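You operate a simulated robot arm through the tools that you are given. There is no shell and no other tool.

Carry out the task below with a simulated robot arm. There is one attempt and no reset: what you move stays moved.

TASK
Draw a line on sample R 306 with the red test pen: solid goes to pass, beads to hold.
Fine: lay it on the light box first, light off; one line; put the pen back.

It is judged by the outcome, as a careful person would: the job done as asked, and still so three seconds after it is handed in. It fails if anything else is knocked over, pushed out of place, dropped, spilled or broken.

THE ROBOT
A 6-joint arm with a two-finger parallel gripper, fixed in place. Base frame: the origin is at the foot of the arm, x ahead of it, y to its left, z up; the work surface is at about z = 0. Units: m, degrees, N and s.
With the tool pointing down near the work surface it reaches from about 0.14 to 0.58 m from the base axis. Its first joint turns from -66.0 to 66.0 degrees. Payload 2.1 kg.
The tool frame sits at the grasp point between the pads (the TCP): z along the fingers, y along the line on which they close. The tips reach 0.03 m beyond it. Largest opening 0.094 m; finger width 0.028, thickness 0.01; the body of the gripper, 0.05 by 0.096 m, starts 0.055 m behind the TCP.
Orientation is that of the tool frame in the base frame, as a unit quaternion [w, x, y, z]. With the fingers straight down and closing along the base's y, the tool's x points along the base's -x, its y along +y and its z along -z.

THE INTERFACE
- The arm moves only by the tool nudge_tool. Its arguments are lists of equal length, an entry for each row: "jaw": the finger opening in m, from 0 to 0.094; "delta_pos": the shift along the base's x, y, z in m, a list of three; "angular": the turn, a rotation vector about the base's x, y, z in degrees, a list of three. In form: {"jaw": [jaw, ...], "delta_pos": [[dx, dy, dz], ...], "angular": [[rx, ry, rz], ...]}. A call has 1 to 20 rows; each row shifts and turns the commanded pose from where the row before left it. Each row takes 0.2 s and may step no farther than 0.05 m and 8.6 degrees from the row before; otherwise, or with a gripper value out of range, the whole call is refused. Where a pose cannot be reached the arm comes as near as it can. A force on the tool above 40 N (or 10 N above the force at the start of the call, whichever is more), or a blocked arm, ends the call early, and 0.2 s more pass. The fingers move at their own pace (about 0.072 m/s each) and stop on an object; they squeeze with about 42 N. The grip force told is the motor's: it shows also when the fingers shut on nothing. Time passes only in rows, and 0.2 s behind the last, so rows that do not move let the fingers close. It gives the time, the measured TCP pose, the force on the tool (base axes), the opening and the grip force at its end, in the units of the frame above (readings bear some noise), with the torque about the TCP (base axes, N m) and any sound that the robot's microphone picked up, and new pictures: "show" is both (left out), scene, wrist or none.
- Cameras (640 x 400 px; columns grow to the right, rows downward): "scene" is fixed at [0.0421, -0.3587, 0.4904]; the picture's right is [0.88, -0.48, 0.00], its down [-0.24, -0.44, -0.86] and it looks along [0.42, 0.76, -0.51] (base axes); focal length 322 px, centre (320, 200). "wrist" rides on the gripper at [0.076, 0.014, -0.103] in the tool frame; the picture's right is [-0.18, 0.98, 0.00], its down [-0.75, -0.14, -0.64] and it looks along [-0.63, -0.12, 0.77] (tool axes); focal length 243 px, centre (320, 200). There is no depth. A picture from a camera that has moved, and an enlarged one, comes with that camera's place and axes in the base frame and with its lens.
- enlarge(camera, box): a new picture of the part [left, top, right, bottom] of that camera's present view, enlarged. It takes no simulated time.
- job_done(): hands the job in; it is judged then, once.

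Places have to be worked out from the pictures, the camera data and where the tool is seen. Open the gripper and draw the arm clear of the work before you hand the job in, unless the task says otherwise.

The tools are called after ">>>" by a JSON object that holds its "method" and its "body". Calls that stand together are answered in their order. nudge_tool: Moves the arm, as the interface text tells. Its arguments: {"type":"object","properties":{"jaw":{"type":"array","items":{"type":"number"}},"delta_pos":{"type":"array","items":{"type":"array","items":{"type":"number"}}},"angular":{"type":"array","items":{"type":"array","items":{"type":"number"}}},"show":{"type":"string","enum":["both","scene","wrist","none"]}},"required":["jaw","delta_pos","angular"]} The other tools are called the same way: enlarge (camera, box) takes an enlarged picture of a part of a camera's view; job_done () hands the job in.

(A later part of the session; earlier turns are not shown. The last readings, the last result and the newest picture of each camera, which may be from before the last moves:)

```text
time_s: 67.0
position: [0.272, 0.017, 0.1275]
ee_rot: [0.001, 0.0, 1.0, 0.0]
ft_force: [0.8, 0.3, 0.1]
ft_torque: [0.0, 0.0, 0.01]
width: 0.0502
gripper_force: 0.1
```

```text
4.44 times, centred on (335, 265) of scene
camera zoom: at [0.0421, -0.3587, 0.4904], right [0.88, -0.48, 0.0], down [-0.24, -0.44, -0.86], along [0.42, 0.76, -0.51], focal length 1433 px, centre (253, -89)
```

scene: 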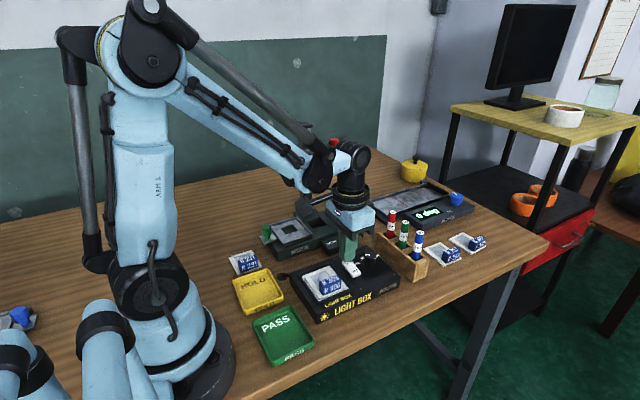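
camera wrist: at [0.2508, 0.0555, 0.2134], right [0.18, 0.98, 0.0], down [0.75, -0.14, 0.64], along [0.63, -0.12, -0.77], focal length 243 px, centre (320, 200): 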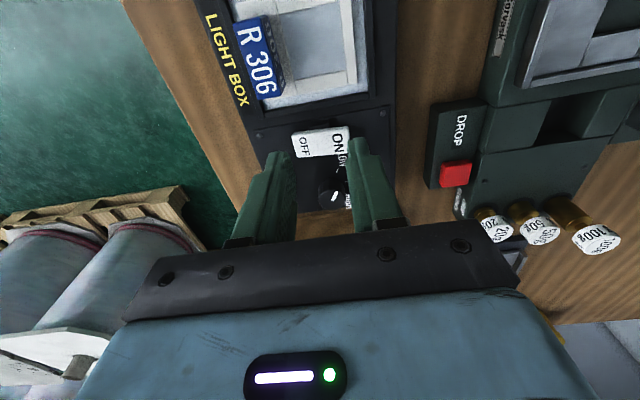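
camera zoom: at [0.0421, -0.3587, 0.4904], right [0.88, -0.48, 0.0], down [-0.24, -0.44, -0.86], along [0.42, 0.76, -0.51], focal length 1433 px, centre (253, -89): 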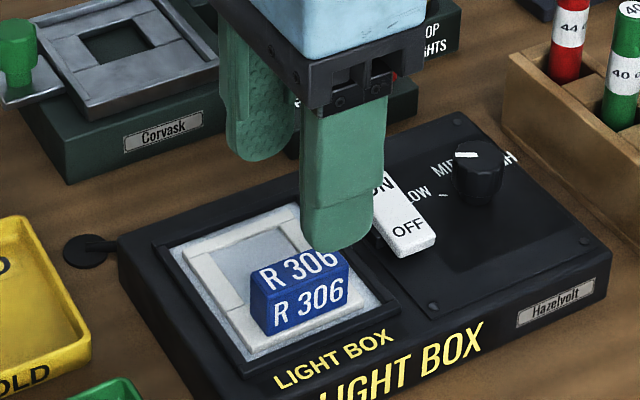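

The tag appears about 2–3 mm off from the tool axis, so I'll correct and lower partway to confirm.

>>> {"method": "nudge_tool", "body": {"jaw": [0.045, 0.045, 0.045, 0.045], "delta_pos": [[0.001, -0.002, -0.02], [0, 0, -0.012], [0, 0, 0], [0, 0, 0]], "angular": [[0, 0, 0], [0, 0, 0], [0, 0, 0], [0, 0, 0]], "show": "none"}}

>>> {"method": "enlarge", "body": {"camera": "wrist", "box": [220, 60, 440, 220]}}

>>> {"method": "enlarge", "body": {"camera": "scene", "box": [290, 220, 380, 310]}}

```text
time_s: 68.0
position: [0.2729, 0.0164, 0.0948]
ee_rot: [0.002, 0.001, 1.0, 0.0]
ft_force: [-0.1, -0.1, 0.5]
ft_torque: [-0.04, -0.03, -0.03]
width: 0.0451
gripper_force: 0.1
```

```text
2.50 times, centred on (330, 140) of wrist
camera zoom: at [0.1961, 0.0297, 0.1961], right [0.18, 0.98, 0.0], down [0.75, -0.14, 0.64], along [0.63, -0.12, -0.77], focal length 606 px, centre (295, 350)
```

zoom: 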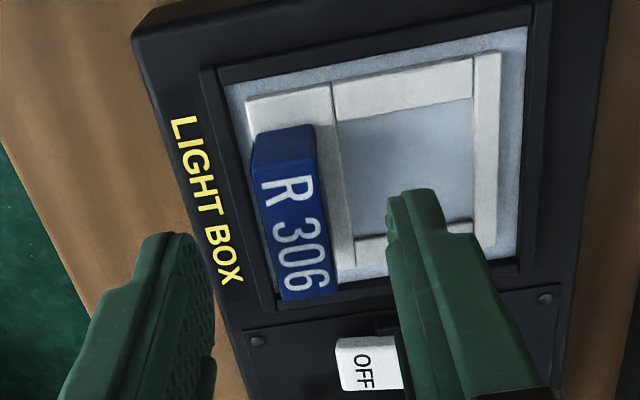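

```text
4.44 times, centred on (335, 265) of scene
camera zoom: at [0.0421, -0.3587, 0.4904], right [0.88, -0.48, 0.0], down [-0.24, -0.44, -0.86], along [0.42, 0.76, -0.51], focal length 1433 px, centre (253, -89)
```

zoom: 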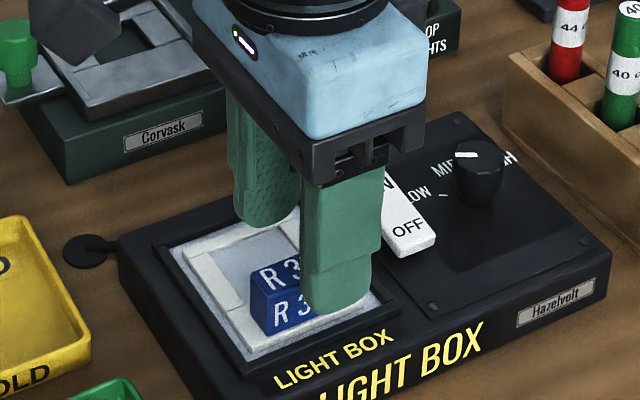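

Good alignment now. Lowering to the tag, closing, and lifting the sample clear of the pane.

>>> {"method": "nudge_tool", "body": {"jaw": [0.045, 0.045, 0.045, 0.025, 0.01, 0.0, 0.0, 0.0, 0.0, 0.0], "delta_pos": [[0.001, -0.001, -0.013], [0, 0, -0.012], [0, 0, 0], [0, 0, 0], [0, 0, 0], [0, 0, 0], [0, 0, 0], [0, 0, 0.02], [0, 0, 0.04], [0, 0, 0.04]], "angular": [[0, 0, 0], [0, 0, 0], [0, 0, 0], [0, 0, 0], [0, 0, 0], [0, 0, 0], [0, 0, 0], [0, 0, 0], [0, 0, 0], [0, 0, 0]]}}

>>> {"method": "enlarge", "body": {"camera": "wrist", "box": [270, 80, 430, 200]}}

>>> {"method": "enlarge", "body": {"camera": "scene", "box": [300, 200, 370, 260]}}

```text
time_s: 70.2
position: [0.2722, 0.0119, 0.1708]
ee_rot: [0.001, 0.001, 1.0, 0.0]
ft_force: [0.4, -1.0, -0.7]
ft_torque: [0.0, 0.02, -0.02]
width: 0.0147
gripper_force: 41.9
camera wrist: at [0.196, 0.0263, 0.2721], right [0.18, 0.98, 0.0], down [0.75, -0.14, 0.64], along [0.63, -0.12, -0.77], focal length 243 px, centre (320, 200)
```

scene: 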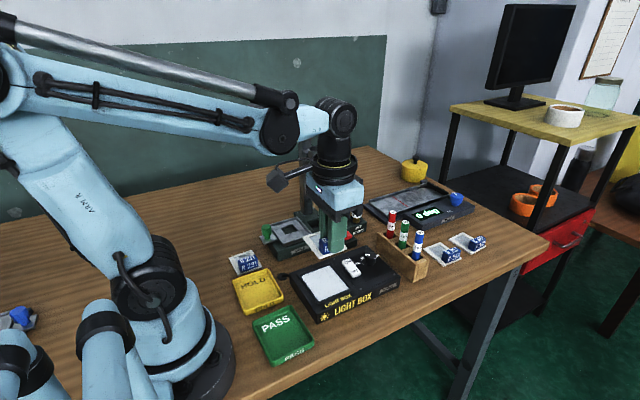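
wrist: 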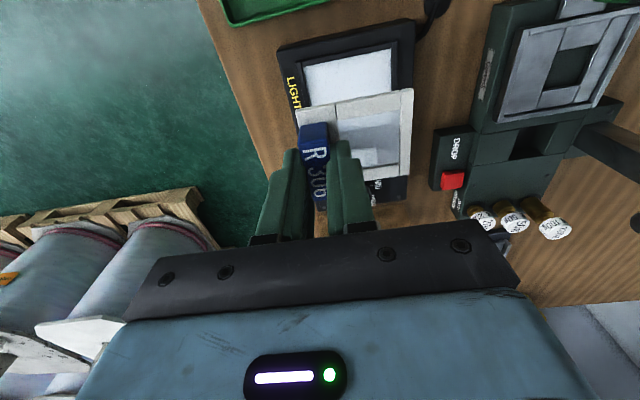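

```text
3.33 times, centred on (350, 140) of wrist
camera zoom: at [0.196, 0.0263, 0.2721], right [0.18, 0.98, 0.0], down [0.75, -0.14, 0.64], along [0.63, -0.12, -0.77], focal length 809 px, centre (220, 400)
```

zoom: 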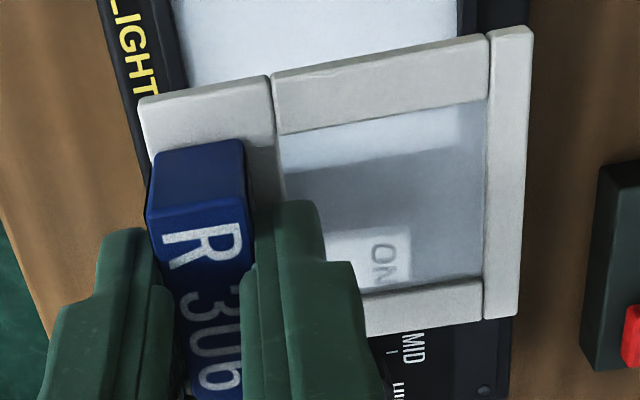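

```text
6.67 times, centred on (335, 230) of scene
camera zoom: at [0.0421, -0.3587, 0.4904], right [0.88, -0.48, 0.0], down [-0.24, -0.44, -0.86], along [0.42, 0.76, -0.51], focal length 2149 px, centre (220, 0)
```

zoom: 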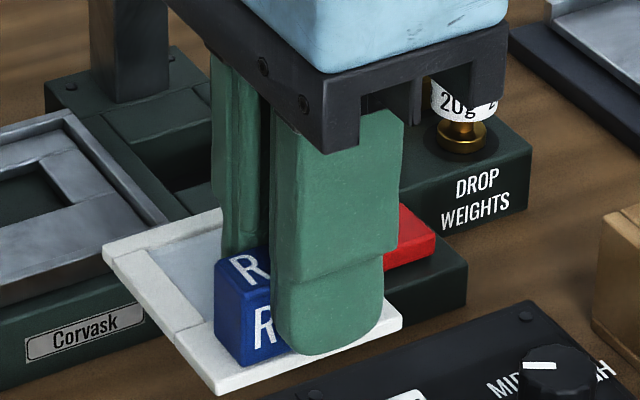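

Seen partly against the dark panel, no line stands out yet. I'll shift the sample so the whole window is over plain dark background and look closely.

>>> {"method": "nudge_tool", "body": {"jaw": [0, 0, 0, 0], "delta_pos": [[0.035, 0.0, 0.02], [0.015, 0, 0.02], [0, 0, 0], [0, 0, 0]], "angular": [[0, 0, 0], [0, 0, 0], [0, 0, 0], [0, 0, 0]]}}

>>> {"method": "enlarge", "body": {"camera": "wrist", "box": [310, 90, 410, 190]}}

>>> {"method": "enlarge", "body": {"camera": "scene", "box": [330, 180, 390, 230]}}

```text
time_s: 71.2
position: [0.3246, 0.0145, 0.2105]
ee_rot: [0.001, 0.001, 1.0, -0.001]
ft_force: [-0.5, 0.4, 0.1]
ft_torque: [0.01, 0.03, 0.01]
width: 0.0144
gripper_force: 42.3
camera wrist: at [0.2475, 0.0272, 0.3117], right [0.18, 0.98, 0.0], down [0.75, -0.14, 0.64], along [0.63, -0.12, -0.77], focal length 243 px, centre (320, 200)
```

scene: 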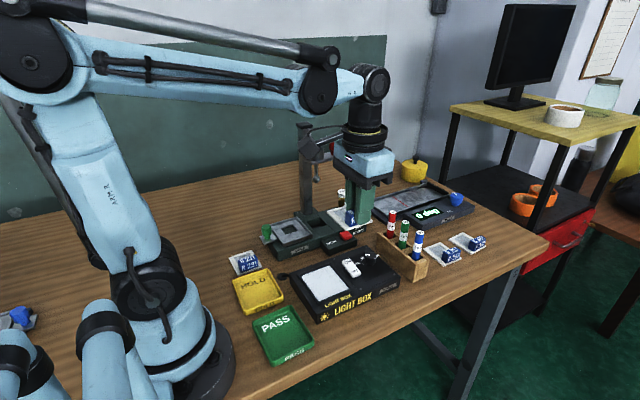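
wrist: 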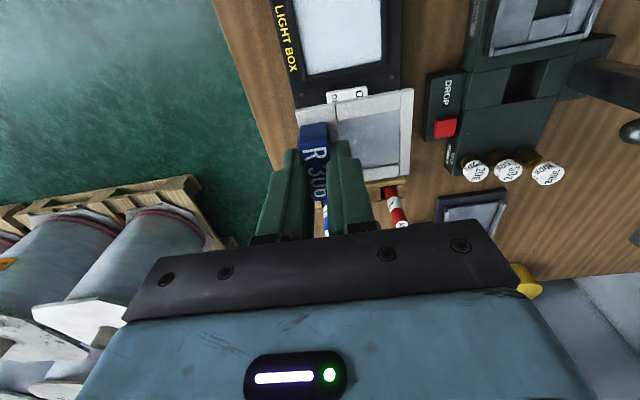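

```text
4.00 times, centred on (360, 140) of wrist
camera zoom: at [0.2475, 0.0272, 0.3117], right [0.18, 0.98, 0.0], down [0.75, -0.14, 0.64], along [0.63, -0.12, -0.77], focal length 970 px, centre (160, 440)
```

zoom: 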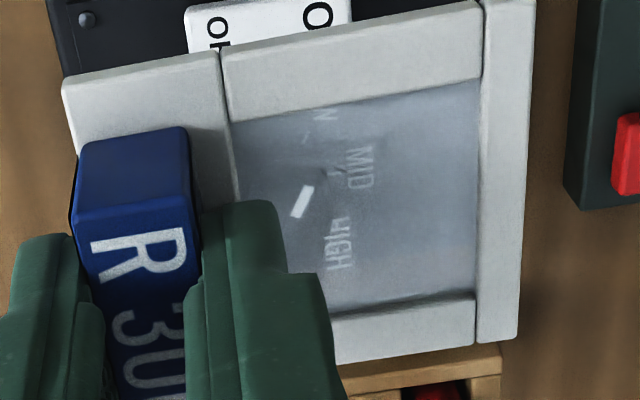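

```text
8.00 times, centred on (360, 205) of scene
camera zoom: at [0.0421, -0.3587, 0.4904], right [0.88, -0.48, 0.0], down [-0.24, -0.44, -0.86], along [0.42, 0.76, -0.51], focal length 2579 px, centre (0, 160)
```

zoom: 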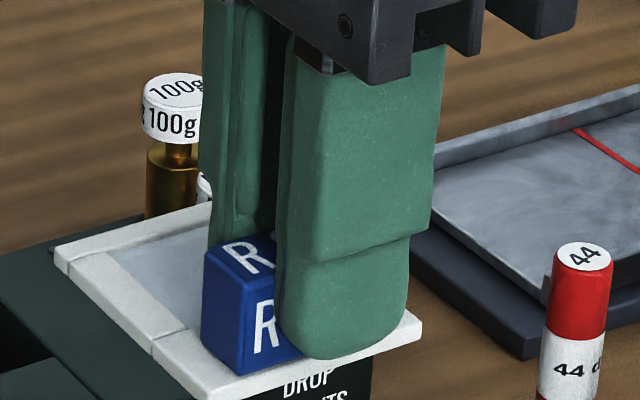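

Held against the dark panel the film is genuinely clean, so nothing has been deposited yet. Those strokes were either broken or too short and too hard. I'll lay the sample back on the pane, light still off, and do one longer, gentler, properly continuous stroke.

>>> {"method": "nudge_tool", "body": {"jaw": [0, 0, 0, 0, 0, 0, 0], "delta_pos": [[-0.025, 0.0017, -0.02], [-0.025, 0.0017, -0.02], [0, 0, -0.035], [0, 0, -0.03], [0, 0, -0.01], [0, 0, 0], [0, 0, 0]], "angular": [[0, 0, 0], [0, 0, 0], [0, 0, 0], [0, 0, 0], [0, 0, 0], [0, 0, 0], [0, 0, 0]], "show": "none"}}

>>> {"method": "enlarge", "body": {"camera": "wrist", "box": [220, 60, 440, 220]}}

>>> {"method": "enlarge", "body": {"camera": "scene", "box": [290, 230, 370, 310]}}

```text
time_s: 72.8
position: [0.2737, 0.0172, 0.0954]
ee_rot: [0.001, 0.001, 1.0, 0.0]
ft_force: [-0.3, -0.5, 0.1]
ft_torque: [-0.03, 0.02, 0.0]
width: 0.0147
gripper_force: 41.6
```

```text
2.50 times, centred on (330, 140) of wrist
camera zoom: at [0.1973, 0.0301, 0.1956], right [0.18, 0.98, 0.0], down [0.75, -0.14, 0.64], along [0.63, -0.12, -0.77], focal length 606 px, centre (295, 350)
```

zoom: 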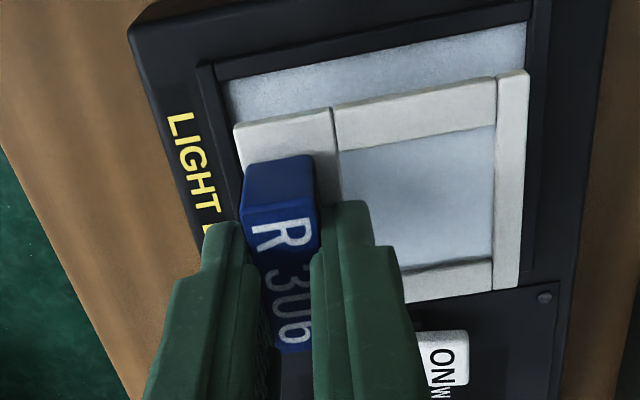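

```text
5.00 times, centred on (330, 270) of scene
camera zoom: at [0.0421, -0.3587, 0.4904], right [0.88, -0.48, 0.0], down [-0.24, -0.44, -0.86], along [0.42, 0.76, -0.51], focal length 1612 px, centre (270, -150)
```

zoom: 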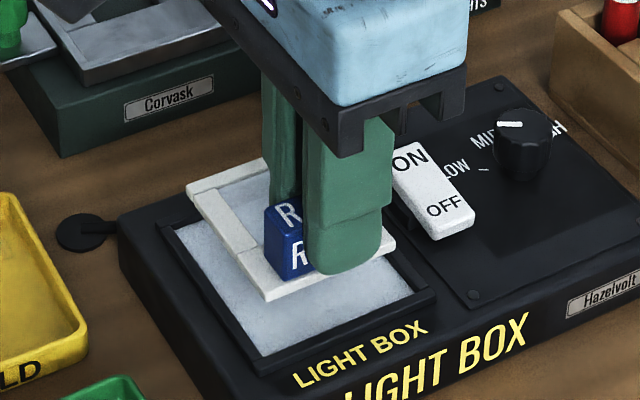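

The plate is about 3.5 mm too far toward −x and 2 mm toward −y relative to the pane. Correcting, lowering close, and checking.

>>> {"method": "nudge_tool", "body": {"jaw": [0, 0, 0, 0, 0], "delta_pos": [[0.0035, 0.002, 0], [0, 0, -0.01], [0, 0, -0.01], [0, 0, 0], [0, 0, 0]], "angular": [[0, 0, 0], [0, 0, 0], [0, 0, 0], [0, 0, 0], [0, 0, 0]], "show": "none"}}

>>> {"method": "enlarge", "body": {"camera": "wrist", "box": [220, 60, 440, 220]}}

>>> {"method": "enlarge", "body": {"camera": "scene", "box": [300, 255, 360, 310]}}

```text
time_s: 74.0
position: [0.2777, 0.0196, 0.0737]
ee_rot: [0.002, 0.0, 1.0, 0.0]
ft_force: [0.8, -0.2, -0.8]
ft_torque: [0.0, 0.01, 0.01]
width: 0.0147
gripper_force: 41.8
```

```text
2.50 times, centred on (330, 140) of wrist
camera zoom: at [0.2004, 0.0328, 0.1759], right [0.18, 0.98, 0.0], down [0.75, -0.14, 0.64], along [0.63, -0.12, -0.77], focal length 606 px, centre (295, 350)
```

zoom: 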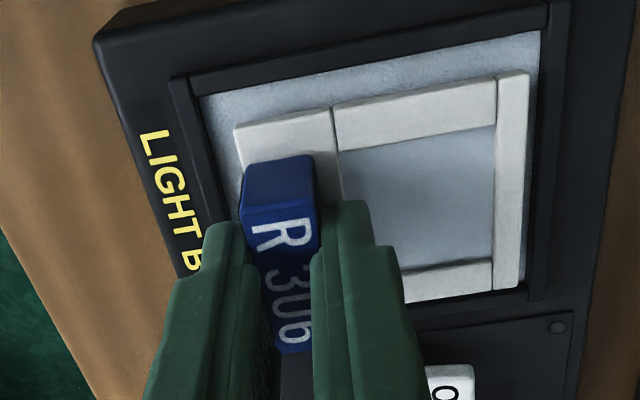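

```text
7.27 times, centred on (330, 282) of scene
camera zoom: at [0.0421, -0.3587, 0.4904], right [0.88, -0.48, 0.0], down [-0.24, -0.44, -0.86], along [0.42, 0.76, -0.51], focal length 2345 px, centre (247, -400)
```

zoom: 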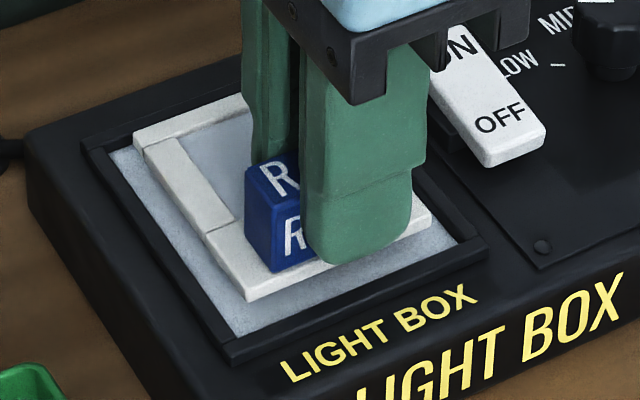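

Very close to the earlier placement. A final 1 mm adjustment and gentle lowering to contact.

>>> {"method": "nudge_tool", "body": {"jaw": [0, 0, 0, 0, 0], "delta_pos": [[-0.001, -0.001, -0.002], [0, 0, -0.001], [0, 0, -0.001], [0, 0, -0.0005], [0, 0, 0]], "angular": [[0, 0, 0], [0, 0, 0], [0, 0, 0], [0, 0, 0], [0, 0, 0]], "show": "none"}}

>>> {"method": "nudge_tool", "body": {"jaw": [0, 0], "delta_pos": [[0, 0, -0.0005], [0, 0, 0]], "angular": [[0, 0, 0], [0, 0, 0]], "show": "none"}}

```text
time_s: 75.2
position: [0.2773, 0.0173, 0.0702]
ee_rot: [0.002, 0.001, 1.0, -0.001]
ft_force: [0.2, 0.3, -0.7]
ft_torque: [-0.01, 0.02, 0.01]
width: 0.0147
gripper_force: 42.1
```

```text
time_s: 75.8
position: [0.2778, 0.0166, 0.0696]
ee_rot: [0.001, 0.001, 1.0, 0.001]
ft_force: [-1.8, -0.3, 12.1]
ft_torque: [0.06, 0.03, -0.01]
width: 0.0145
gripper_force: 42.3
```

The plate is on the pane (12 N). Releasing, rising and checking.

>>> {"method": "nudge_tool", "body": {"jaw": [0.0, 0.015, 0.03, 0.04, 0.04, 0.04, 0.04, 0.04], "delta_pos": [[0, 0, 0.0003], [0, 0, 0], [0, 0, 0], [0, 0, 0], [0, 0, 0.02], [0, 0, 0.04], [0, 0, 0.04], [0, 0, 0]], "angular": [[0, 0, 0], [0, 0, 0], [0, 0, 0], [0, 0, 0], [0, 0, 0], [0, 0, 0], [0, 0, 0], [0, 0, 0]], "show": "none"}}

>>> {"method": "enlarge", "body": {"camera": "wrist", "box": [220, 30, 440, 190]}}

>>> {"method": "enlarge", "body": {"camera": "scene", "box": [300, 255, 360, 310]}}

```text
time_s: 77.6
position: [0.2781, 0.0214, 0.1707]
ee_rot: [0.001, -0.001, 1.0, -0.001]
ft_force: [-0.3, 0.0, 0.0]
ft_torque: [-0.01, -0.02, -0.01]
width: 0.0403
gripper_force: 0.0
```

```text
2.50 times, centred on (330, 110) of wrist
camera zoom: at [0.2013, 0.0332, 0.2722], right [0.18, 0.98, 0.0], down [0.75, -0.14, 0.64], along [0.63, -0.12, -0.77], focal length 606 px, centre (295, 425)
```

zoom: 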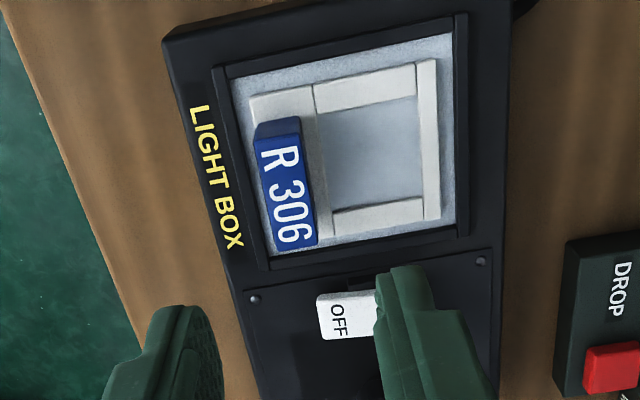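

```text
7.27 times, centred on (330, 282) of scene
camera zoom: at [0.0421, -0.3587, 0.4904], right [0.88, -0.48, 0.0], down [-0.24, -0.44, -0.86], along [0.42, 0.76, -0.51], focal length 2345 px, centre (247, -400)
```

zoom: 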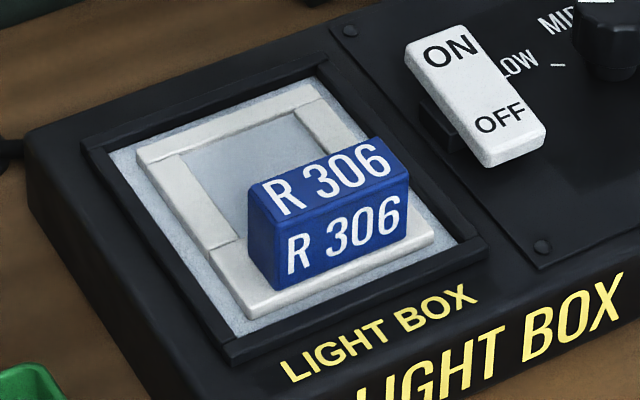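

Sample placed flat and centred. Now I'll go back for the red pen.

>>> {"method": "nudge_tool", "body": {"jaw": [0.04, 0.04, 0.04, 0.04, 0.04, 0.036, 0.034, 0.034], "delta_pos": [[0, 0, 0.028], [0.0384, 0.01332, 0], [0.0384, 0.01332, 0], [0.0384, 0.01332, 0], [0.0384, 0.01332, 0], [0.0384, 0.01332, 0], [0, 0, -0.045], [0, 0, 0]], "angular": [[0, 0, 0], [0, 0, 0], [0, 0, 0], [0, 0, 0], [0, 0, 0], [0, 0, 0], [0, 0, 0], [0, 0, 0]], "show": "none"}}

>>> {"method": "enlarge", "body": {"camera": "wrist", "box": [230, 80, 410, 200]}}

>>> {"method": "enlarge", "body": {"camera": "scene", "box": [350, 160, 450, 270]}}

```text
time_s: 79.4
position: [0.4696, 0.0879, 0.154]
ee_rot: [0.001, 0.001, 1.0, 0.0]
ft_force: [0.3, -0.2, -1.0]
ft_torque: [0.01, 0.02, -0.04]
width: 0.0339
gripper_force: 0.1
```

```text
3.33 times, centred on (320, 140) of wrist
camera zoom: at [0.3926, 0.1004, 0.255], right [0.18, 0.98, 0.0], down [0.75, -0.14, 0.64], along [0.63, -0.12, -0.77], focal length 809 px, centre (320, 400)
```

zoom: 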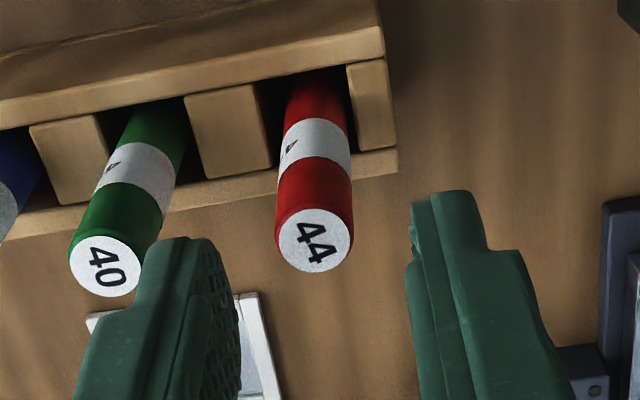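

```text
3.64 times, centred on (400, 215) of scene
camera zoom: at [0.0421, -0.3587, 0.4904], right [0.88, -0.48, 0.0], down [-0.24, -0.44, -0.86], along [0.42, 0.76, -0.51], focal length 1172 px, centre (29, 146)
```

zoom: 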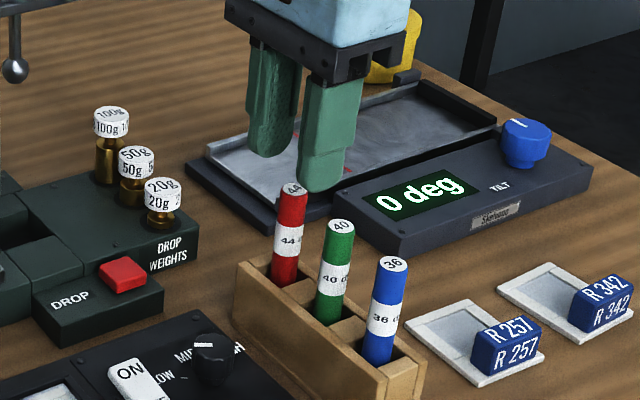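

The pen is 1 mm to −y and about 2–3 mm to +x of the tool axis. Correcting and descending to grip it.

>>> {"method": "nudge_tool", "body": {"jaw": [0.034, 0.034, 0.034, 0.034, 0.034, 0.02, 0.01, 0.0, 0.0, 0.0], "delta_pos": [[0.002, -0.001, -0.004], [0, 0, 0], [0, 0, -0.025], [0, 0, -0.025], [0, 0, -0.009], [0, 0, 0], [0, 0, 0], [0, 0, 0], [0, 0, 0], [0, 0, 0]], "angular": [[0, 0, 0], [0, 0, 0], [0, 0, 0], [0, 0, 0], [0, 0, 0], [0, 0, 0], [0, 0, 0], [0, 0, 0], [0, 0, 0], [0, 0, 0]], "show": "none"}}

>>> {"method": "enlarge", "body": {"camera": "scene", "box": [350, 180, 450, 280]}}

```text
time_s: 81.6
position: [0.4705, 0.0849, 0.0922]
ee_rot: [0.002, 0.0, 1.0, 0.0]
ft_force: [1.0, 0.3, -0.1]
ft_torque: [-0.02, -0.02, -0.02]
width: 0.0145
gripper_force: 41.7
```

```text
4.00 times, centred on (400, 230) of scene
camera zoom: at [0.0421, -0.3587, 0.4904], right [0.88, -0.48, 0.0], down [-0.24, -0.44, -0.86], along [0.42, 0.76, -0.51], focal length 1290 px, centre (0, 80)
```

zoom: 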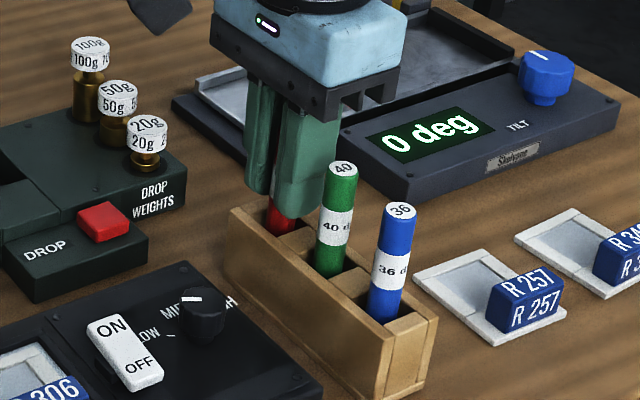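

Clean grip this time (no side load). Lifting and carrying the pen to above the film, stopping ~3 cm above to verify.

>>> {"method": "nudge_tool", "body": {"jaw": [0, 0, 0, 0, 0, 0, 0, 0, 0, 0, 0, 0, 0, 0], "delta_pos": [[0, 0, 0.01], [0, 0, 0.03], [0, 0, 0.035], [0, 0, 0.035], [-0.0419, -0.0045, 0], [-0.0419, -0.0045, 0], [-0.0419, -0.0045, 0], [-0.0419, -0.0045, 0], [-0.042, -0.0046, 0], [0, 0, -0.03], [0, 0, -0.03], [0, 0, -0.01], [0, 0, 0], [0, 0, 0]], "angular": [[0, 0, 0], [0, 0, 0], [0, 0, 0], [0, 0, 0], [0, 0, 0], [0, 0, 0], [0, 0, 0], [0, 0, 0], [0, 0, 0], [0, 0, 0], [0, 0, 0], [0, 0, 0], [0, 0, 0], [0, 0, 0]], "show": "none"}}

>>> {"method": "enlarge", "body": {"camera": "wrist", "box": [250, 70, 380, 170]}}

>>> {"method": "enlarge", "body": {"camera": "scene", "box": [300, 240, 360, 300]}}

```text
time_s: 84.6
position: [0.2607, 0.0622, 0.1297]
ee_rot: [0.002, 0.0, 1.0, 0.0]
ft_force: [-0.1, -0.5, -0.1]
ft_torque: [0.01, 0.02, -0.01]
width: 0.0145
gripper_force: 42.0
```

```text
4.00 times, centred on (315, 120) of wrist
camera zoom: at [0.1842, 0.0757, 0.2313], right [0.18, 0.98, 0.0], down [0.75, -0.14, 0.64], along [0.63, -0.12, -0.77], focal length 970 px, centre (340, 520)
```

zoom: 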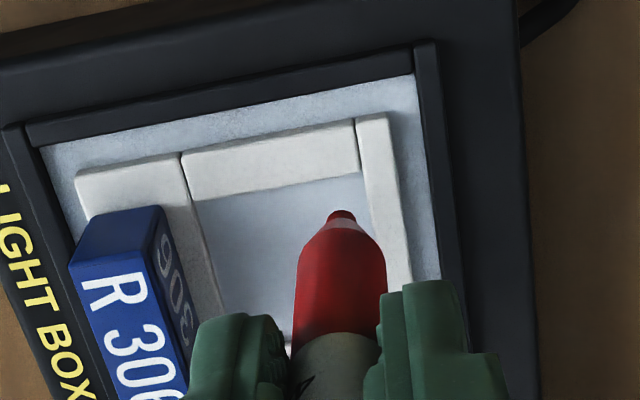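

```text
6.67 times, centred on (330, 270) of scene
camera zoom: at [0.0421, -0.3587, 0.4904], right [0.88, -0.48, 0.0], down [-0.24, -0.44, -0.86], along [0.42, 0.76, -0.51], focal length 2149 px, centre (253, -267)
```

zoom: 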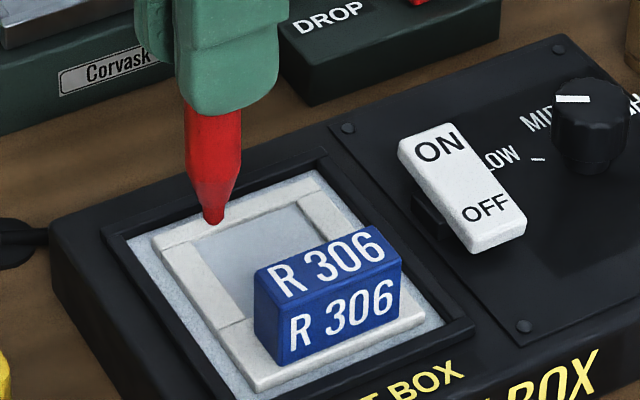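

The landing point would be close to the −x rim, so I'll shift +3.5 mm in x before lowering toward the film.

>>> {"method": "nudge_tool", "body": {"jaw": [0, 0, 0, 0], "delta_pos": [[0.0035, 0, 0], [0, 0, -0.005], [0, 0, -0.001], [0, 0, 0]], "angular": [[0, 0, 0], [0, 0, 0], [0, 0, 0], [0, 0, 0]], "show": "none"}}

>>> {"method": "enlarge", "body": {"camera": "wrist", "box": [270, 80, 370, 150]}}

>>> {"method": "enlarge", "body": {"camera": "scene", "box": [308, 260, 348, 290]}}

```text
time_s: 85.6
position: [0.2642, 0.0619, 0.1232]
ee_rot: [0.002, 0.001, 1.0, 0.0]
ft_force: [0.8, 0.3, -0.3]
ft_torque: [0.0, -0.01, 0.01]
width: 0.0147
gripper_force: 42.0
```

```text
5.71 times, centred on (320, 115) of wrist
camera zoom: at [0.1878, 0.0751, 0.2251], right [0.19, 0.98, 0.0], down [0.75, -0.14, 0.64], along [0.63, -0.12, -0.77], focal length 1386 px, centre (320, 686)
```

zoom: 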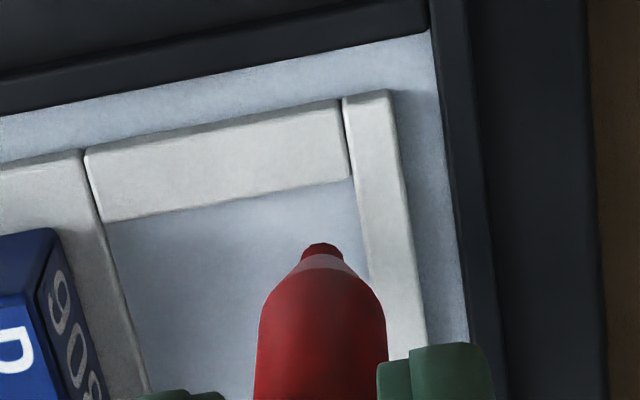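

```text
13.33 times, centred on (328, 275) of scene
camera zoom: at [0.0421, -0.3587, 0.4904], right [0.88, -0.48, 0.0], down [-0.24, -0.44, -0.86], along [0.42, 0.76, -0.51], focal length 4298 px, centre (213, -800)
```

zoom: 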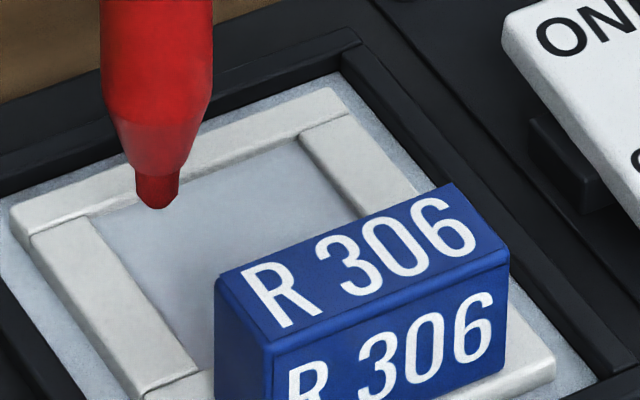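

Inside the window with clearance. Fine steps down now.

>>> {"method": "nudge_tool", "body": {"jaw": [0, 0, 0], "delta_pos": [[0, 0, -0.0005], [0, 0, -0.0005], [0, 0, 0]], "angular": [[0, 0, 0], [0, 0, 0], [0, 0, 0]], "show": "none"}}

>>> {"method": "nudge_tool", "body": {"jaw": [0, 0], "delta_pos": [[0, 0, -0.0005], [0, 0, 0]], "angular": [[0, 0, 0], [0, 0, 0]], "show": "none"}}

>>> {"method": "nudge_tool", "body": {"jaw": [0, 0], "delta_pos": [[0, 0, -0.0003], [0, 0, 0]], "angular": [[0, 0, 0], [0, 0, 0]], "show": "none"}}

```text
time_s: 86.4
position: [0.2645, 0.0612, 0.1233]
ee_rot: [0.001, 0.001, 1.0, 0.0]
ft_force: [-0.1, -0.4, -0.4]
ft_torque: [-0.01, 0.0, -0.01]
width: 0.0146
gripper_force: 41.8
```

```text
time_s: 87.0
position: [0.264, 0.0613, 0.1219]
ee_rot: [0.002, 0.0, 1.0, 0.0]
ft_force: [0.5, -0.4, 0.2]
ft_torque: [0.0, -0.02, -0.04]
width: 0.0146
gripper_force: 42.7
```

```text
time_s: 87.6
position: [0.264, 0.0628, 0.1215]
ee_rot: [0.001, 0.0, 1.0, 0.0]
ft_force: [-0.2, 0.0, 0.0]
ft_torque: [-0.05, -0.02, 0.02]
width: 0.0144
gripper_force: 42.1
```

>>> {"method": "nudge_tool", "body": {"jaw": [0, 0], "delta_pos": [[0, 0, -0.0003], [0, 0, 0]], "angular": [[0, 0, 0], [0, 0, 0]], "show": "none"}}

>>> {"method": "nudge_tool", "body": {"jaw": [0, 0], "delta_pos": [[0, 0, -0.0003], [0, 0, 0]], "angular": [[0, 0, 0], [0, 0, 0]], "show": "none"}}

>>> {"method": "nudge_tool", "body": {"jaw": [0, 0], "delta_pos": [[0, 0, -0.0002], [0, 0, 0]], "angular": [[0, 0, 0], [0, 0, 0]], "show": "none"}}

```text
time_s: 88.2
position: [0.2648, 0.0618, 0.1212]
ee_rot: [0.002, 0.001, 1.0, 0.001]
ft_force: [0.4, 0.5, -0.8]
ft_torque: [0.02, 0.01, -0.02]
width: 0.0147
gripper_force: 42.1
```

```text
time_s: 88.8
position: [0.2634, 0.0623, 0.1225]
ee_rot: [0.002, 0.0, 1.0, 0.001]
ft_force: [-0.2, 0.1, 0.1]
ft_torque: [0.0, 0.01, 0.03]
width: 0.0148
gripper_force: 41.6
```

```text
time_s: 89.4
position: [0.2644, 0.0629, 0.1217]
ee_rot: [0.001, 0.001, 1.0, 0.0]
ft_force: [-0.1, 1.5, -1.1]
ft_torque: [0.0, -0.01, -0.02]
width: 0.0145
gripper_force: 42.0
```

>>> {"method": "nudge_tool", "body": {"jaw": [0, 0], "delta_pos": [[0, 0, -0.0003], [0, 0, 0]], "angular": [[0, 0, 0], [0, 0, 0]], "show": "none"}}

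>>> {"method": "nudge_tool", "body": {"jaw": [0, 0], "delta_pos": [[0, 0, -0.0002], [0, 0, 0]], "angular": [[0, 0, 0], [0, 0, 0]], "show": "none"}}

>>> {"method": "nudge_tool", "body": {"jaw": [0, 0], "delta_pos": [[0, 0, -0.0002], [0, 0, 0]], "angular": [[0, 0, 0], [0, 0, 0]], "show": "none"}}

```text
time_s: 90.0
position: [0.2661, 0.0612, 0.1206]
ee_rot: [0.002, 0.001, 1.0, 0.0]
ft_force: [-0.3, -0.2, -0.5]
ft_torque: [0.03, 0.0, -0.01]
width: 0.0149
gripper_force: 42.4
```

```text
time_s: 90.6
position: [0.2648, 0.0629, 0.1207]
ee_rot: [0.002, 0.001, 1.0, -0.001]
ft_force: [0.3, 0.0, -0.7]
ft_torque: [0.0, -0.03, 0.0]
width: 0.0146
gripper_force: 41.5
```

```text
time_s: 91.2
position: [0.265, 0.0614, 0.1208]
ee_rot: [0.001, 0.002, 1.0, -0.001]
ft_force: [0.0, 0.5, -0.7]
ft_torque: [-0.01, 0.01, -0.03]
width: 0.0145
gripper_force: 41.9
```

>>> {"method": "nudge_tool", "body": {"jaw": [0, 0], "delta_pos": [[0, 0, -0.0003], [0, 0, 0]], "angular": [[0, 0, 0], [0, 0, 0]], "show": "none"}}

>>> {"method": "nudge_tool", "body": {"jaw": [0, 0], "delta_pos": [[0, 0, -0.0002], [0, 0, 0]], "angular": [[0, 0, 0], [0, 0, 0]], "show": "none"}}

>>> {"method": "nudge_tool", "body": {"jaw": [0, 0], "delta_pos": [[0, 0, -0.0002], [0, 0, 0]], "angular": [[0, 0, 0], [0, 0, 0]], "show": "none"}}

>>> {"method": "enlarge", "body": {"camera": "scene", "box": [308, 260, 348, 290]}}

```text
time_s: 91.8
position: [0.2655, 0.0615, 0.1206]
ee_rot: [0.001, 0.002, 1.0, 0.0]
ft_force: [0.7, -0.4, -0.2]
ft_torque: [-0.02, -0.02, 0.01]
width: 0.0143
gripper_force: 41.8
```

```text
time_s: 92.4
position: [0.2646, 0.0626, 0.1209]
ee_rot: [0.001, 0.0, 1.0, -0.001]
ft_force: [-0.2, -0.3, 0.1]
ft_torque: [-0.02, 0.02, 0.0]
width: 0.0146
gripper_force: 42.1
```

```text
time_s: 93.0
position: [0.265, 0.0612, 0.1202]
ee_rot: [0.002, 0.0, 1.0, 0.0]
ft_force: [0.3, -0.2, 0.1]
ft_torque: [-0.02, 0.01, -0.05]
width: 0.0144
gripper_force: 42.8
```

```text
13.33 times, centred on (328, 275) of scene
camera zoom: at [0.0421, -0.3587, 0.4904], right [0.88, -0.48, 0.0], down [-0.24, -0.44, -0.86], along [0.42, 0.76, -0.51], focal length 4298 px, centre (213, -800)
```

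zoom: 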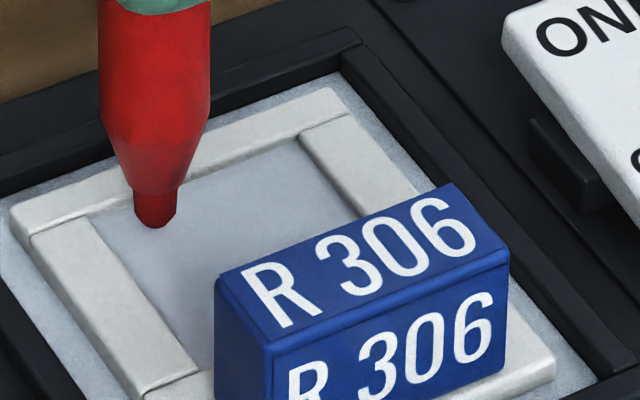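

>>> {"method": "nudge_tool", "body": {"jaw": [0, 0], "delta_pos": [[0, 0, -0.0003], [0, 0, 0]], "angular": [[0, 0, 0], [0, 0, 0]], "show": "none"}}

>>> {"method": "nudge_tool", "body": {"jaw": [0, 0], "delta_pos": [[0, 0, -0.0002], [0, 0, 0]], "angular": [[0, 0, 0], [0, 0, 0]], "show": "none"}}

>>> {"method": "nudge_tool", "body": {"jaw": [0, 0], "delta_pos": [[0, 0, -0.0002], [0, 0, 0]], "angular": [[0, 0, 0], [0, 0, 0]], "show": "none"}}

```text
time_s: 93.6
position: [0.2642, 0.0615, 0.1194]
ee_rot: [0.002, 0.001, 1.0, 0.0]
ft_force: [0.0, 0.6, -0.9]
ft_torque: [-0.04, -0.01, 0.02]
width: 0.0146
gripper_force: 42.1
```

```text
time_s: 94.2
position: [0.2647, 0.0624, 0.1208]
ee_rot: [0.003, 0.001, 1.0, 0.001]
ft_force: [0.3, -0.2, 0.0]
ft_torque: [0.01, 0.02, 0.02]
width: 0.0145
gripper_force: 41.9
```

```text
time_s: 94.8
position: [0.2653, 0.0611, 0.1193]
ee_rot: [0.002, 0.0, 1.0, 0.0]
ft_force: [-0.3, -0.6, 0.0]
ft_torque: [-0.01, -0.02, -0.03]
width: 0.0146
gripper_force: 41.9
```

>>> {"method": "nudge_tool", "body": {"jaw": [0, 0], "delta_pos": [[0, 0, -0.0003], [0, 0, 0]], "angular": [[0, 0, 0], [0, 0, 0]], "show": "none"}}

>>> {"method": "nudge_tool", "body": {"jaw": [0, 0], "delta_pos": [[0, 0, -0.0002], [0, 0, 0]], "angular": [[0, 0, 0], [0, 0, 0]], "show": "none"}}

>>> {"method": "nudge_tool", "body": {"jaw": [0, 0], "delta_pos": [[0, 0, -0.0002], [0, 0, 0]], "angular": [[0, 0, 0], [0, 0, 0]], "show": "none"}}

>>> {"method": "enlarge", "body": {"camera": "scene", "box": [308, 260, 348, 290]}}

>>> {"method": "enlarge", "body": {"camera": "wrist", "box": [270, 80, 370, 150]}}

```text
time_s: 95.4
position: [0.2658, 0.0625, 0.1192]
ee_rot: [0.002, 0.0, 1.0, -0.001]
ft_force: [-0.3, -0.3, -0.2]
ft_torque: [-0.02, 0.03, -0.01]
width: 0.0148
gripper_force: 41.9
```

```text
time_s: 96.0
position: [0.2667, 0.0614, 0.1189]
ee_rot: [0.001, 0.001, 1.0, 0.0]
ft_force: [0.5, -1.0, 0.0]
ft_torque: [-0.01, -0.02, 0.0]
width: 0.0145
gripper_force: 41.6
```

```text
time_s: 96.6
position: [0.2652, 0.062, 0.1193]
ee_rot: [0.001, 0.001, 1.0, 0.0]
ft_force: [0.8, -0.9, 0.1]
ft_torque: [0.03, 0.0, -0.02]
width: 0.015
gripper_force: 41.8
```

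```text
13.33 times, centred on (328, 275) of scene
camera zoom: at [0.0421, -0.3587, 0.4904], right [0.88, -0.48, 0.0], down [-0.24, -0.44, -0.86], along [0.42, 0.76, -0.51], focal length 4298 px, centre (213, -800)
```

zoom: 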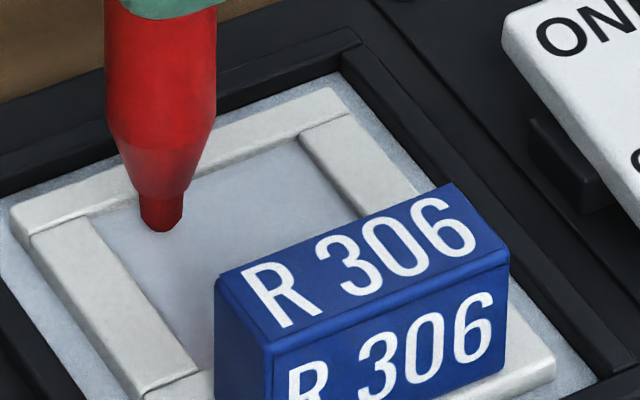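

```text
5.71 times, centred on (320, 115) of wrist
camera zoom: at [0.1885, 0.0752, 0.2202], right [0.18, 0.98, 0.0], down [0.75, -0.14, 0.64], along [0.63, -0.12, -0.77], focal length 1386 px, centre (320, 686)
```

zoom: 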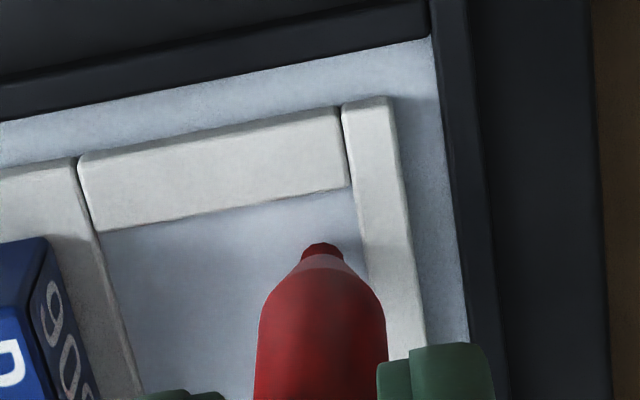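

No contact yet, continuing.

>>> {"method": "nudge_tool", "body": {"jaw": [0, 0], "delta_pos": [[0, 0, -0.0003], [0, 0, 0]], "angular": [[0, 0, 0], [0, 0, 0]], "show": "none"}}

>>> {"method": "nudge_tool", "body": {"jaw": [0, 0], "delta_pos": [[0, 0, -0.0003], [0, 0, 0]], "angular": [[0, 0, 0], [0, 0, 0]], "show": "none"}}

>>> {"method": "nudge_tool", "body": {"jaw": [0, 0], "delta_pos": [[0, 0, -0.0002], [0, 0, 0]], "angular": [[0, 0, 0], [0, 0, 0]], "show": "none"}}

```text
time_s: 97.2
position: [0.2659, 0.0614, 0.119]
ee_rot: [0.002, 0.0, 1.0, 0.001]
ft_force: [0.1, -0.5, 1.7]
ft_torque: [0.02, -0.02, -0.02]
width: 0.0146
gripper_force: 41.9
```

```text
time_s: 97.8
position: [0.2642, 0.0616, 0.1188]
ee_rot: [0.002, 0.001, 1.0, 0.0]
ft_force: [-0.7, -1.0, 0.0]
ft_torque: [0.03, -0.01, -0.02]
width: 0.0146
gripper_force: 41.3
```

```text
time_s: 98.4
position: [0.2649, 0.0612, 0.1181]
ee_rot: [0.001, 0.002, 1.0, 0.0]
ft_force: [-0.9, 0.0, 0.3]
ft_torque: [0.05, 0.01, 0.01]
width: 0.0146
gripper_force: 42.3
```

Still no contact at a lower height than before. I'll look closely at where the nib is.

>>> {"method": "enlarge", "body": {"camera": "scene", "box": [310, 262, 340, 285]}}

>>> {"method": "enlarge", "body": {"camera": "wrist", "box": [290, 95, 350, 140]}}

```text
16.00 times, centred on (325, 274) of scene
camera zoom: at [0.0421, -0.3587, 0.4904], right [0.88, -0.48, 0.0], down [-0.24, -0.44, -0.86], along [0.42, 0.76, -0.51], focal length 5158 px, centre (240, -976)
```

zoom: 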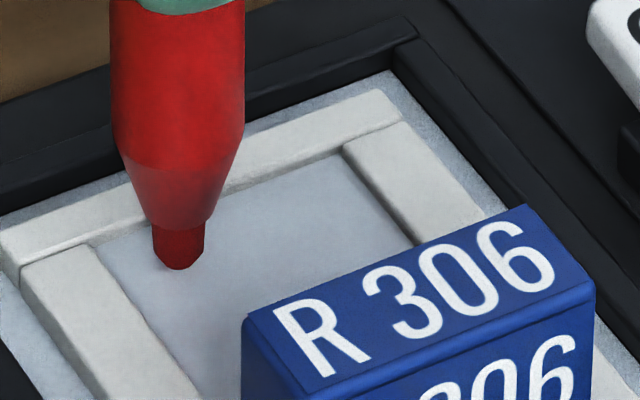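

```text
8.89 times, centred on (320, 118) of wrist
camera zoom: at [0.1882, 0.0742, 0.22], right [0.19, 0.98, 0.0], down [0.75, -0.14, 0.64], along [0.63, -0.12, -0.77], focal length 2157 px, centre (320, 933)
```

zoom: 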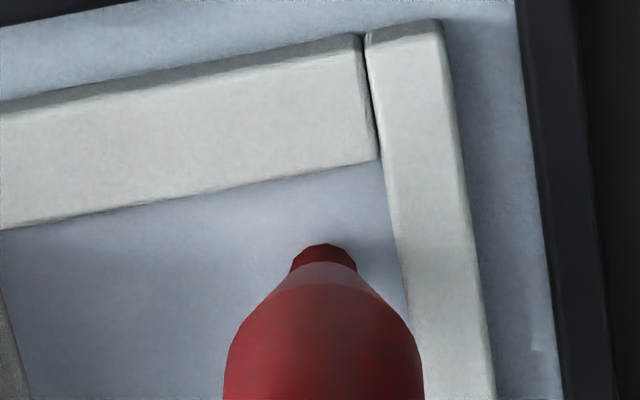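

The nib looks very near the film. Continuing in small steps.

>>> {"method": "nudge_tool", "body": {"jaw": [0, 0], "delta_pos": [[0, 0, -0.0003], [0, 0, 0]], "angular": [[0, 0, 0], [0, 0, 0]], "show": "none"}}

>>> {"method": "nudge_tool", "body": {"jaw": [0, 0], "delta_pos": [[0, 0, -0.0003], [0, 0, 0]], "angular": [[0, 0, 0], [0, 0, 0]], "show": "none"}}

>>> {"method": "nudge_tool", "body": {"jaw": [0, 0], "delta_pos": [[0, 0, -0.0003], [0, 0, 0]], "angular": [[0, 0, 0], [0, 0, 0]], "show": "none"}}

```text
time_s: 99.0
position: [0.2653, 0.0621, 0.118]
ee_rot: [0.002, 0.001, 1.0, 0.0]
ft_force: [0.4, -1.3, 19.1]
ft_torque: [-0.08, 0.03, -0.01]
width: 0.0147
gripper_force: 41.4
```

```text
time_s: 99.6
position: [0.2654, 0.0614, 0.1172]
ee_rot: [0.001, 0.001, 1.0, 0.001]
ft_force: [-1.3, -1.5, 32.8]
ft_torque: [-0.18, 0.09, 0.01]
width: 0.0146
gripper_force: 42.1
```

```text
time_s: 100.2
position: [0.2649, 0.0618, 0.1168]
ee_rot: [0.001, 0.001, 1.0, 0.0]
ft_force: [0.2, -4.3, 31.1]
ft_torque: [-0.36, -0.06, 0.01]
width: 0.0144
gripper_force: 41.4
```

Contact found (pressed a bit too far in that batch). Easing up to a light touch before moving.

>>> {"method": "nudge_tool", "body": {"jaw": [0, 0], "delta_pos": [[0, 0, 0.0004], [0, 0, 0]], "angular": [[0, 0, 0], [0, 0, 0]], "show": "none"}}

```text
time_s: 100.8
position: [0.2649, 0.0623, 0.1177]
ee_rot: [0.001, 0.0, 1.0, 0.0]
ft_force: [1.3, -3.6, 27.1]
ft_torque: [-0.36, -0.17, 0.01]
width: 0.0145
gripper_force: 42.1
```

>>> {"method": "nudge_tool", "body": {"jaw": [0, 0], "delta_pos": [[0, 0, 0.0004], [0, 0, 0]], "angular": [[0, 0, 0], [0, 0, 0]], "show": "none"}}

```text
time_s: 101.4
position: [0.2655, 0.062, 0.1179]
ee_rot: [0.001, 0.0, 1.0, 0.0]
ft_force: [0.7, 0.4, -0.1]
ft_torque: [0.0, 0.0, -0.01]
width: 0.0146
gripper_force: 42.5
```

>>> {"method": "nudge_tool", "body": {"jaw": [0, 0], "delta_pos": [[0, 0, -0.0002], [0, 0, 0]], "angular": [[0, 0, 0], [0, 0, 0]], "show": "none"}}

```text
time_s: 102.0
position: [0.2635, 0.0624, 0.1164]
ee_rot: [0.001, 0.0, 1.0, 0.0]
ft_force: [-1.9, 1.8, 6.0]
ft_torque: [0.14, 0.1, -0.01]
width: 0.0146
gripper_force: 42.1
```

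6 N, a good light touch. Drawing the diagonal stroke now, first half.

>>> {"method": "nudge_tool", "body": {"jaw": [0, 0, 0, 0], "delta_pos": [[0.0029, -0.0028, -2e-05], [0.0029, -0.0028, -4e-05], [0.0029, -0.0028, -4e-05], [0.0029, -0.0028, -4e-05]], "angular": [[0, 0, 0], [0, 0, 0], [0, 0, 0], [0, 0, 0]], "show": "none"}}

>>> {"method": "enlarge", "body": {"camera": "wrist", "box": [280, 85, 380, 155]}}

>>> {"method": "enlarge", "body": {"camera": "scene", "box": [308, 260, 348, 290]}}

```text
time_s: 103.0
position: [0.2753, 0.0511, 0.1181]
ee_rot: [0.001, 0.0, 1.0, 0.002]
ft_force: [-3.9, 3.7, 16.3]
ft_torque: [0.24, 0.29, -0.04]
width: 0.0147
gripper_force: 42.1
```

```text
5.71 times, centred on (330, 120) of wrist
camera zoom: at [0.1996, 0.0645, 0.2186], right [0.18, 0.98, 0.0], down [0.75, -0.14, 0.64], along [0.63, -0.12, -0.77], focal length 1386 px, centre (263, 657)
```

zoom: 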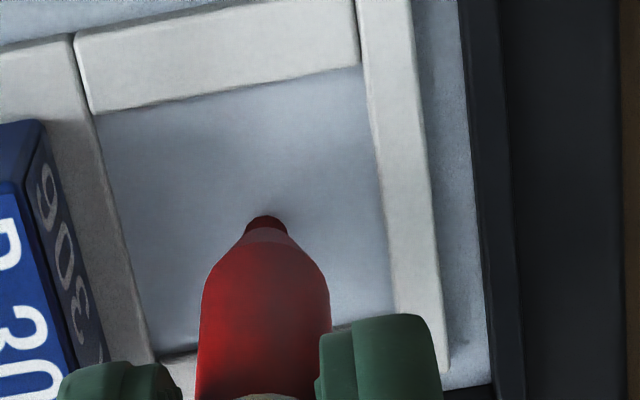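

```text
13.33 times, centred on (328, 275) of scene
camera zoom: at [0.0421, -0.3587, 0.4904], right [0.88, -0.48, 0.0], down [-0.24, -0.44, -0.86], along [0.42, 0.76, -0.51], focal length 4298 px, centre (213, -800)
```

zoom: 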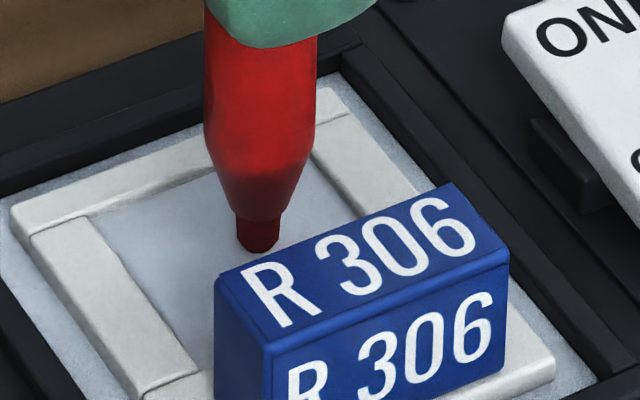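

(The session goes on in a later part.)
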